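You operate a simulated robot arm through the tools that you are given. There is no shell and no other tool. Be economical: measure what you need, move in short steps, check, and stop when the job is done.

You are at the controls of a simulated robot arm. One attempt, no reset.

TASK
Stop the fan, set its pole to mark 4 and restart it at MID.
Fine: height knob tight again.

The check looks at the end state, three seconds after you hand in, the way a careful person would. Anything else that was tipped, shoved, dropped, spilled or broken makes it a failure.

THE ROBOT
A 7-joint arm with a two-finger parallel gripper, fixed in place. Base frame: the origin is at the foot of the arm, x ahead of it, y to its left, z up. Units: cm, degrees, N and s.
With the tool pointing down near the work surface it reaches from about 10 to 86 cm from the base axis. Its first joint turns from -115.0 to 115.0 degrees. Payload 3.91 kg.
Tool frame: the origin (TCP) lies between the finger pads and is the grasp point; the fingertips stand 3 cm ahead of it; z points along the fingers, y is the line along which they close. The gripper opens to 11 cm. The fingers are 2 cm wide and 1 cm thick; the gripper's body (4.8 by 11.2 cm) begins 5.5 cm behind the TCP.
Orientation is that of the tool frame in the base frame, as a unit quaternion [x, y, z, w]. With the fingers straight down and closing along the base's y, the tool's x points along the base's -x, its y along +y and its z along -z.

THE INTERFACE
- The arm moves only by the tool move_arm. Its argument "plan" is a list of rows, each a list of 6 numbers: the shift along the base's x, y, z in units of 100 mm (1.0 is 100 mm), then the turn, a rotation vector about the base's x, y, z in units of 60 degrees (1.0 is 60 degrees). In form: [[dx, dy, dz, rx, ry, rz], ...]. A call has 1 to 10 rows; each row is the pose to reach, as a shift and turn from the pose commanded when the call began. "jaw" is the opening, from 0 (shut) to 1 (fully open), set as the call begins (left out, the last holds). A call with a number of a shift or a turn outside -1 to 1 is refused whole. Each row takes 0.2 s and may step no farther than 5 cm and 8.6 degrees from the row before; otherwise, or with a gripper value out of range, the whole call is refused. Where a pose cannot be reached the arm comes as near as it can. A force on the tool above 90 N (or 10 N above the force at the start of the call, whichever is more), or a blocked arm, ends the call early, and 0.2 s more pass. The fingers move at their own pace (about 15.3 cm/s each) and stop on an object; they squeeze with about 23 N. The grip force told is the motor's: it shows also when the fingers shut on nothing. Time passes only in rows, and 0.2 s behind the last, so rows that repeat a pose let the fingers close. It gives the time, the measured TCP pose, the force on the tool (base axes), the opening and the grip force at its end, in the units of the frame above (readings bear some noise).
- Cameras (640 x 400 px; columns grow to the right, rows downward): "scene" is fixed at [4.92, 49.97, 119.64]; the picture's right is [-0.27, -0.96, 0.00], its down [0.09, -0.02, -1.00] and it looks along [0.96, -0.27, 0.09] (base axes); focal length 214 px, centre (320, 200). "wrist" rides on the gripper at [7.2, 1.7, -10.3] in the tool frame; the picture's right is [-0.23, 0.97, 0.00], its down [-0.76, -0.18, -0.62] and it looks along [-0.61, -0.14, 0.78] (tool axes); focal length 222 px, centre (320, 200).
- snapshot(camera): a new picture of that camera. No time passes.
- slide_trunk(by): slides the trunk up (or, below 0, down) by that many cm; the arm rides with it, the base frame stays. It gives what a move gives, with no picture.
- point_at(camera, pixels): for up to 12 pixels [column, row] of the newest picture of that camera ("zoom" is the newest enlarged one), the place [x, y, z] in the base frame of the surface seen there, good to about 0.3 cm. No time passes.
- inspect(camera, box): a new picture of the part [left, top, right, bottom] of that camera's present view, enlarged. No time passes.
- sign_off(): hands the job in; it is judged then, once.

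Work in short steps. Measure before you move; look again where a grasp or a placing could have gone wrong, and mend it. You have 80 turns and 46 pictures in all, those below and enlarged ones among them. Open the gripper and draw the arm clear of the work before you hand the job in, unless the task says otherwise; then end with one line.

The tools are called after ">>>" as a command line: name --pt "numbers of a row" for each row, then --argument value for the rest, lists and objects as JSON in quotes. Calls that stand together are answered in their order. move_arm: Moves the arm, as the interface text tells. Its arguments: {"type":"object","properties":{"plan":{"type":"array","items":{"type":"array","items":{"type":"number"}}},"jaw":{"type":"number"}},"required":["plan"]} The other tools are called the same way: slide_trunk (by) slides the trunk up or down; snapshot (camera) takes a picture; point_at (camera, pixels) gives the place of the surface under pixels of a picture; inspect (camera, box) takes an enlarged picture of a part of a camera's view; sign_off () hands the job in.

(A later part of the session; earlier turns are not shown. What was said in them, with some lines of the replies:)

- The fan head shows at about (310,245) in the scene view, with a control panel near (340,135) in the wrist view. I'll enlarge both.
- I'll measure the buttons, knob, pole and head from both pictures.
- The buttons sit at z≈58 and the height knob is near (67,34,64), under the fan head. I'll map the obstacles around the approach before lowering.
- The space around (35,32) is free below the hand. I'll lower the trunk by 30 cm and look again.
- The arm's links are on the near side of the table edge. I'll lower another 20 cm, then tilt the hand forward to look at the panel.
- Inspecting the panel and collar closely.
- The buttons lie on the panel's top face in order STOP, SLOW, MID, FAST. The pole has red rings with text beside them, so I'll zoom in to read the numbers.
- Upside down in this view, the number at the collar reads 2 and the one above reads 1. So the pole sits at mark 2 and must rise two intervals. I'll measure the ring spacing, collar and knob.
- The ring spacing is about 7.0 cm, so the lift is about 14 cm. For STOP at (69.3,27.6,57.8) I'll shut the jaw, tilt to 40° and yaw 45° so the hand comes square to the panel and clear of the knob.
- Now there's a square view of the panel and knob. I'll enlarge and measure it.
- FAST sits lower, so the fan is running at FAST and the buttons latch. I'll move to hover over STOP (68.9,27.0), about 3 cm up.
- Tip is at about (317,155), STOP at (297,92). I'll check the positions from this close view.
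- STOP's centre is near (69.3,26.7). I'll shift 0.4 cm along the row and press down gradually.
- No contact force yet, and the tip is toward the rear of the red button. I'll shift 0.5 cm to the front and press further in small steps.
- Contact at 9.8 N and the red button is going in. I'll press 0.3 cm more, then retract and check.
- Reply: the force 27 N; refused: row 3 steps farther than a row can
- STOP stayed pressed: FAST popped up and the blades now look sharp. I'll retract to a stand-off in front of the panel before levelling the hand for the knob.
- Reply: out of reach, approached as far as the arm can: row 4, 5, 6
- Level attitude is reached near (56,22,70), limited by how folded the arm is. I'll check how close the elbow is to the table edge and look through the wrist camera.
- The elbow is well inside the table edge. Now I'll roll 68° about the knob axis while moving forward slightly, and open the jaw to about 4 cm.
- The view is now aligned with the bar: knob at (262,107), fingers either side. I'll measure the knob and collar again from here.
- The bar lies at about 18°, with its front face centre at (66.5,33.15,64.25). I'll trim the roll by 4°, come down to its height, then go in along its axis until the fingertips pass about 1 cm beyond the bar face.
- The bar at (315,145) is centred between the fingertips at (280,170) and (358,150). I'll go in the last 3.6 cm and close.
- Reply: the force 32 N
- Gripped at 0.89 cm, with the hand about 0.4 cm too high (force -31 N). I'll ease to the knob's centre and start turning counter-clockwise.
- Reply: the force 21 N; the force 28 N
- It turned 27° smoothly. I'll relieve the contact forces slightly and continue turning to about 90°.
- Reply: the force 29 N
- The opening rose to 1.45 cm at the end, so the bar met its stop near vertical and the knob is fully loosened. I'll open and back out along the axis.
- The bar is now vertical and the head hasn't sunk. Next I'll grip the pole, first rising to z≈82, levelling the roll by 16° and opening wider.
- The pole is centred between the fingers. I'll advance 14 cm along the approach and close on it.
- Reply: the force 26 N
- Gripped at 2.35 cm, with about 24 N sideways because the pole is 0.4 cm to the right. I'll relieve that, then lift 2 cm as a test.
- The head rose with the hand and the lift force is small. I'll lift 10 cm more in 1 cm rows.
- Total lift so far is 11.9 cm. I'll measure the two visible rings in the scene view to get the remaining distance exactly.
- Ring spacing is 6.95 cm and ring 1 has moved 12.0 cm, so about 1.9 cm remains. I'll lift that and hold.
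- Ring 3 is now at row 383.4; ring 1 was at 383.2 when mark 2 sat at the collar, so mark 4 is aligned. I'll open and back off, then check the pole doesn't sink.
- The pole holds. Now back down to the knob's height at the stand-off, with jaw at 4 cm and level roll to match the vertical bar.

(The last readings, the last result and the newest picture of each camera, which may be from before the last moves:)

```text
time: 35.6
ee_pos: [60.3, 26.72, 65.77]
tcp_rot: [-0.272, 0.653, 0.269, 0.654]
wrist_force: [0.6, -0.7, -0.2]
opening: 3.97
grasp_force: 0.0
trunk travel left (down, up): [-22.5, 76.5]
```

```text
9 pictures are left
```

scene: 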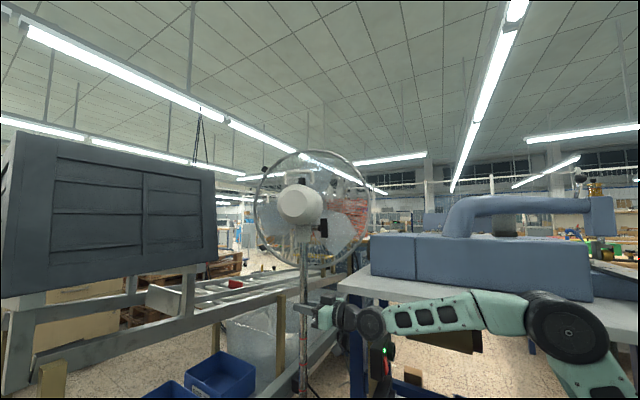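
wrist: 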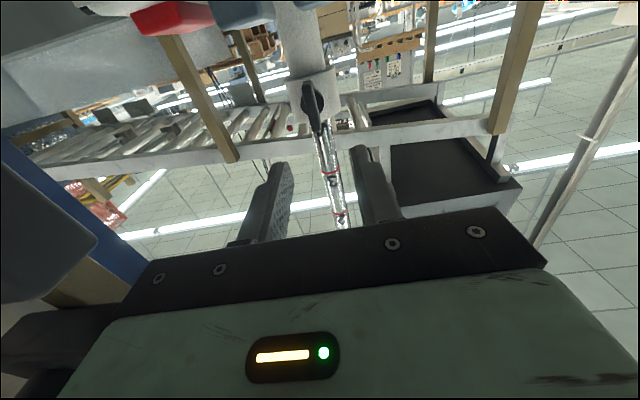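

The bar at (307,85)–(318,130) runs parallel to the pole and is centred between the fingers. I'll descend 2 cm, go in and close.

>>> move_arm --pt "0 0 -0.2 0 0 0" --pt "0.25 0.25 -0.2 0 0 0" --pt "0.49 0.49 -0.2 0 0 0"

>>> move_arm --pt "0 0 0 0 0 0" --pt "0 0 0 0 0 0" --jaw 0

```text
time: 36.4
ee_pos: [65.16, 31.63, 63.74]
tcp_rot: [-0.273, 0.652, 0.269, 0.654]
wrist_force: [0.5, -0.1, -1.1]
opening: 3.94
grasp_force: 0.1
trunk travel left (down, up): [-22.5, 76.5]
```

```text
time: 37.0
ee_pos: [65.39, 31.47, 63.8]
tcp_rot: [-0.271, 0.653, 0.267, 0.655]
wrist_force: [13.4, -9.5, 1.1]
opening: 0.85
grasp_force: 44.8
trunk travel left (down, up): [-22.5, 76.5]
```

Flush grip at 0.85 cm. I'll turn clockwise 68°.

>>> move_arm --pt "0.015 -0.015 0 0.1 0.1 0" --pt "0.015 -0.015 0 0.2 0.2 0" --pt "0.015 -0.015 0 0.3 0.3 0" --pt "0.015 -0.015 0 0.4 0.4 0" --pt "0.015 -0.015 0 0.5 0.5 0" --pt "0.015 -0.015 0 0.6 0.6 0" --pt "0.015 -0.015 0 0.7 0.7 0" --pt "0.015 -0.015 0 0.8 0.8 0"

>>> move_arm --pt "0 0 0 0.047 0.047 0" --pt "0 0 0 0.07 0.07 0"

```text
time: 38.8
ee_pos: [65.35, 31.62, 63.86]
tcp_rot: [0.138, 0.693, 0.589, 0.392]
wrist_force: [-12.6, -11.5, 5.0]
opening: 0.89
grasp_force: 45.2
trunk travel left (down, up): [-22.5, 76.5]
```

```text
time: 39.4
ee_pos: [65.24, 31.59, 63.95]
tcp_rot: [0.173, 0.685, 0.609, 0.36]
wrist_force: [-16.7, -10.1, 7.2]
opening: 0.96
grasp_force: 44.5
trunk travel left (down, up): [-22.5, 76.5]
```

Opening is rising slightly at 74°, which matches the original tight angle. I'll push 8° more to confirm the stop, then release and back off.

>>> move_arm --pt "0 0 0 0.05 0.05 0" --pt "0 0 0 0.1 0.1 0" --pt "0 0 0 0.1 0.1 0"

>>> move_arm --pt "0 0 0 0 0 0" --pt "0 0 0 0 0 0" --pt "-0.25 -0.25 0 0 0 0" --pt "-0.5 -0.5 0 0 0 0" --jaw 0.36

>>> inspect --camera "wrist" --box '[200, 60, 440, 210]'

```text
time: 40.2
ee_pos: [65.37, 31.6, 63.97]
tcp_rot: [0.224, 0.671, 0.633, 0.314]
wrist_force: [-17.1, -1.8, 7.9]
opening: 1.25
grasp_force: 45.4
trunk travel left (down, up): [-22.5, 76.5]
```

```text
time: 41.2
ee_pos: [60.34, 26.55, 63.93]
tcp_rot: [0.224, 0.67, 0.633, 0.316]
wrist_force: [0.4, -0.8, 0.1]
opening: 3.94
grasp_force: 0.0
trunk travel left (down, up): [-22.5, 76.5]
```

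```text
2.67 times, centred on (320, 135) of wrist
```

zoom: 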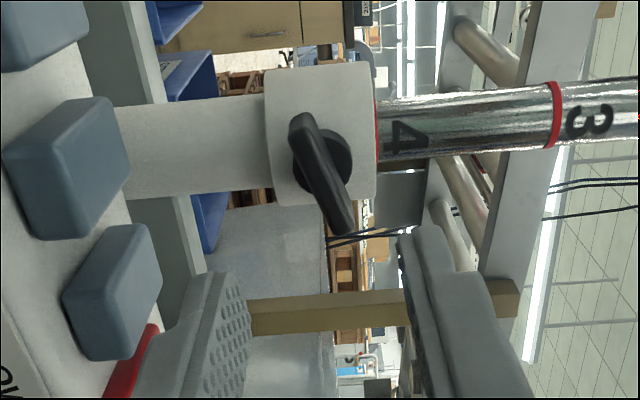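

Mark 4 sits right at the collar and the knob is back at its tight angle. For MID I'll rise, undo the roll and shut the jaw.

>>> move_arm --pt "0 0 0.2 -0.0966 -0.0966 0" --pt "0 0 0.4 -0.193 -0.193 0" --pt "0 0 0.6 -0.29 -0.29 0" --pt "0 0 0.8 -0.386 -0.386 0" --pt "0 0 0.9 -0.483 -0.483 0" --pt "0 0 0.9 -0.58 -0.58 0" --pt "0 0 0.9 -0.676 -0.676 0" --pt "0 0 0.9 -0.773 -0.773 0" --pt "0 0 0.9 -0.869 -0.869 0" --pt "0 0 0.9 -0.966 -0.966 0" --jaw 0

>>> move_arm --pt "0 0 0 -0.098 0.098 0" --pt "0 0 0 -0.196 0.196 0" --pt "0 0 0 -0.294 0.294 0" --pt "0 0 0 -0.393 0.393 0" --pt "0 0 0 -0.491 0.491 0" --pt "0 0 0 -0.589 0.589 0"

```text
time: 43.4
ee_pos: [60.37, 26.54, 72.9]
tcp_rot: [-0.271, 0.653, 0.271, 0.653]
wrist_force: [0.4, 0.0, -0.1]
opening: 0.0
grasp_force: 23.1
trunk travel left (down, up): [-22.5, 76.5]
```

```text
time: 44.8
ee_pos: [60.46, 26.41, 72.97]
tcp_rot: [-0.358, 0.869, 0.131, 0.316]
wrist_force: [-0.1, 0.0, -0.1]
opening: 0.01
grasp_force: 23.0
trunk travel left (down, up): [-22.5, 76.5]
```

Orientation matches the STOP press. I'll move above MID, to TCP (61.9,31.0,63.5), and check.

>>> move_arm --pt "0.08 0.25 -0.35 0 0 0" --pt "0.145 0.46 -0.7 0 0 0" --pt "0.145 0.46 -0.95 0 0 0"

>>> snapshot --camera "wrist"

>>> point_at --camera "wrist" --pixels '[[317, 157], [300, 92], [305, 115], [290, 68]]'

```text
time: 45.6
ee_pos: [61.88, 31.08, 63.21]
tcp_rot: [-0.359, 0.868, 0.131, 0.317]
wrist_force: [-0.7, -0.8, 0.2]
opening: 0.0
grasp_force: 23.5
trunk travel left (down, up): [-22.5, 76.5]
```

```text
7 pictures are left
```

wrist: 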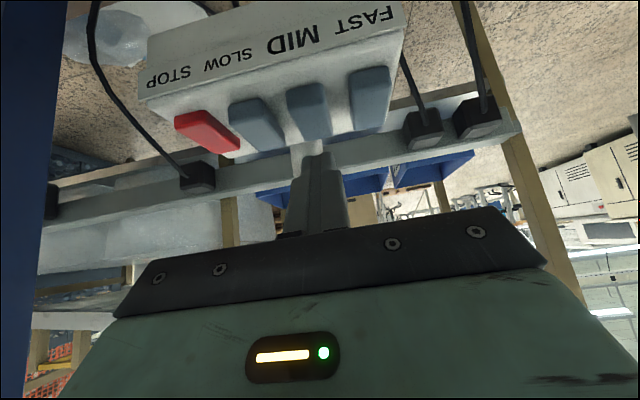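

```text
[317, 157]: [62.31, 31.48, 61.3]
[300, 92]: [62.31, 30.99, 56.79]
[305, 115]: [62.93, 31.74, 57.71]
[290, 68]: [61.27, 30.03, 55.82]
```

MID at (307,110) is directly under the tip, the third button after STOP and SLOW. I'll press down to z≈59.3.

>>> move_arm --pt "0 0 -0.2 0 0 0" --pt "0 0 -0.3 0 0 0" --pt "0 0 -0.34 0 0 0" --pt "0 0 -0.37 0 0 0" --pt "0 0 -0.395 0 0 0"

>>> inspect --camera "wrist" --box '[130, 0, 450, 200]'

```text
time: 46.8
ee_pos: [61.92, 31.21, 59.62]
tcp_rot: [-0.359, 0.868, 0.132, 0.318]
wrist_force: [-4.0, -4.2, 16.2]
opening: 0.0
grasp_force: 23.0
trunk travel left (down, up): [-22.5, 76.5]
```

```text
2.00 times, centred on (290, 100) of wrist
```

zoom: 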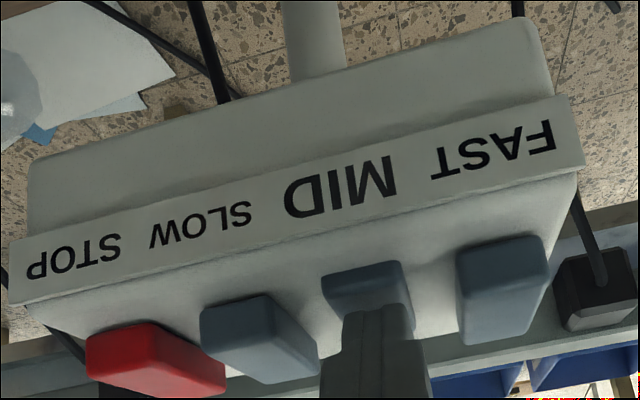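

MID is going down at 16 N. I'll press 0.3 cm more as with STOP, then lift and back away.

>>> move_arm --pt "0 0 -0.02 0 0 0" --pt "0 0 -0.035 0 0 0"

>>> move_arm --pt "0 0 0.2 0 0 0" --pt "0 0 0.5 0 0 0" --pt "-0.1 -0.2 0.9 0 0 0" --pt "-0.2 -0.5 1.0 0 0 0"

>>> snapshot --camera "wrist"

>>> inspect --camera "scene" --box '[220, 130, 420, 400]'

```text
time: 47.4
ee_pos: [62.0, 31.24, 59.29]
tcp_rot: [-0.359, 0.867, 0.132, 0.319]
wrist_force: [-3.7, -3.4, 30.8]
opening: 0.0
grasp_force: 23.1
trunk travel left (down, up): [-22.5, 76.5]
```

```text
time: 48.4
ee_pos: [59.91, 26.07, 68.97]
tcp_rot: [-0.359, 0.868, 0.131, 0.317]
wrist_force: [0.4, -0.1, 0.7]
opening: 0.01
grasp_force: 22.5
trunk travel left (down, up): [-22.5, 76.5]
```

```text
5 pictures are left
```

wrist: 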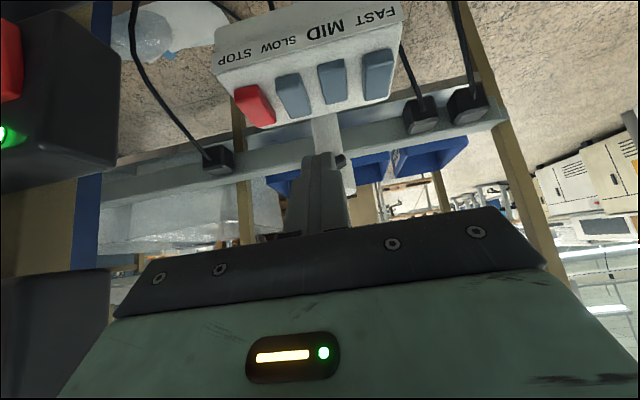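

```text
1.48 times, centred on (320, 265) of scene
```

zoom: 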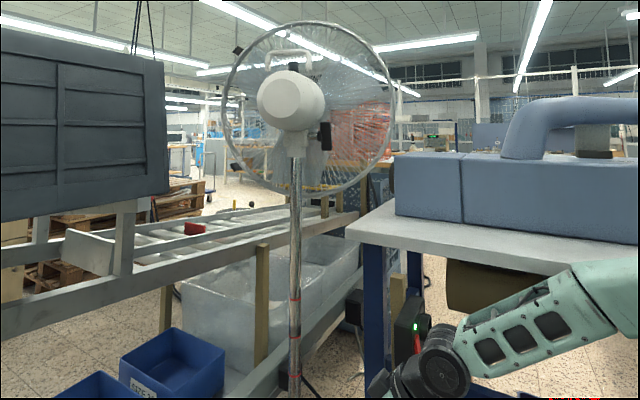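

The blades are blurred again, so the fan is running. I'll zoom on the panel to confirm MID is the latched button.

>>> inspect --camera "wrist" --box '[205, 20, 415, 150]'

>>> move_arm --pt "-0.3 -0.1 0.3 0 0 0" --pt "-0.6 -0.2 0.6 0 0 0" --pt "-0.9 -0.3 0.9 0 0 0" --jaw 0.6

```text
3.05 times, centred on (310, 85) of wrist
```

zoom: 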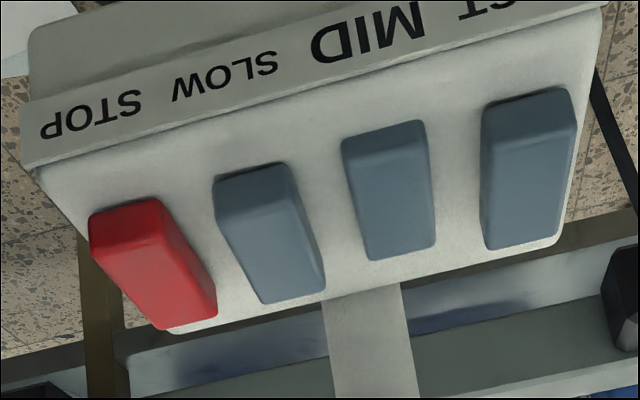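

```text
time: 49.2
ee_pos: [50.7, 23.14, 77.97]
tcp_rot: [-0.36, 0.868, 0.131, 0.316]
wrist_force: [-0.2, -0.5, -0.2]
opening: 6.61
grasp_force: 0.0
trunk travel left (down, up): [-22.5, 76.5]
```

MID sits lower than its neighbours and the arm is clear with the jaw open. One last check that the pole rings haven't moved.

>>> inspect --camera "scene" --box '[270, 320, 340, 400]'

```text
5.00 times, centred on (305, 360) of scene
```

zoom: 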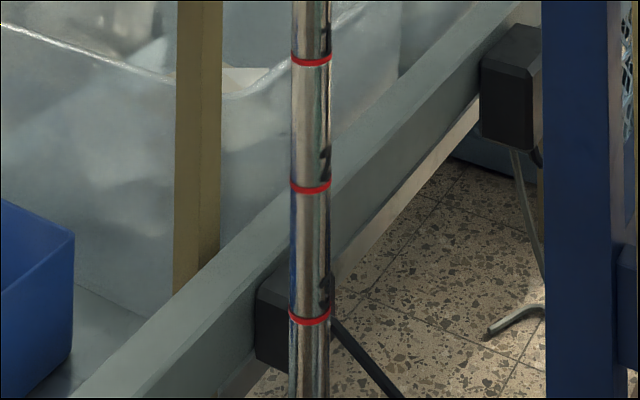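

The rings are unchanged (ring 3 still at zoom row 317), so everything is in place. Handing in.

>>> sign_off

```text
The job is handed in.
```

The fan was stopped, its pole raised from mark 2 to mark 4, the height knob tightened back to its original stop, and the fan restarted at MID, with the arm clear and the gripper open.
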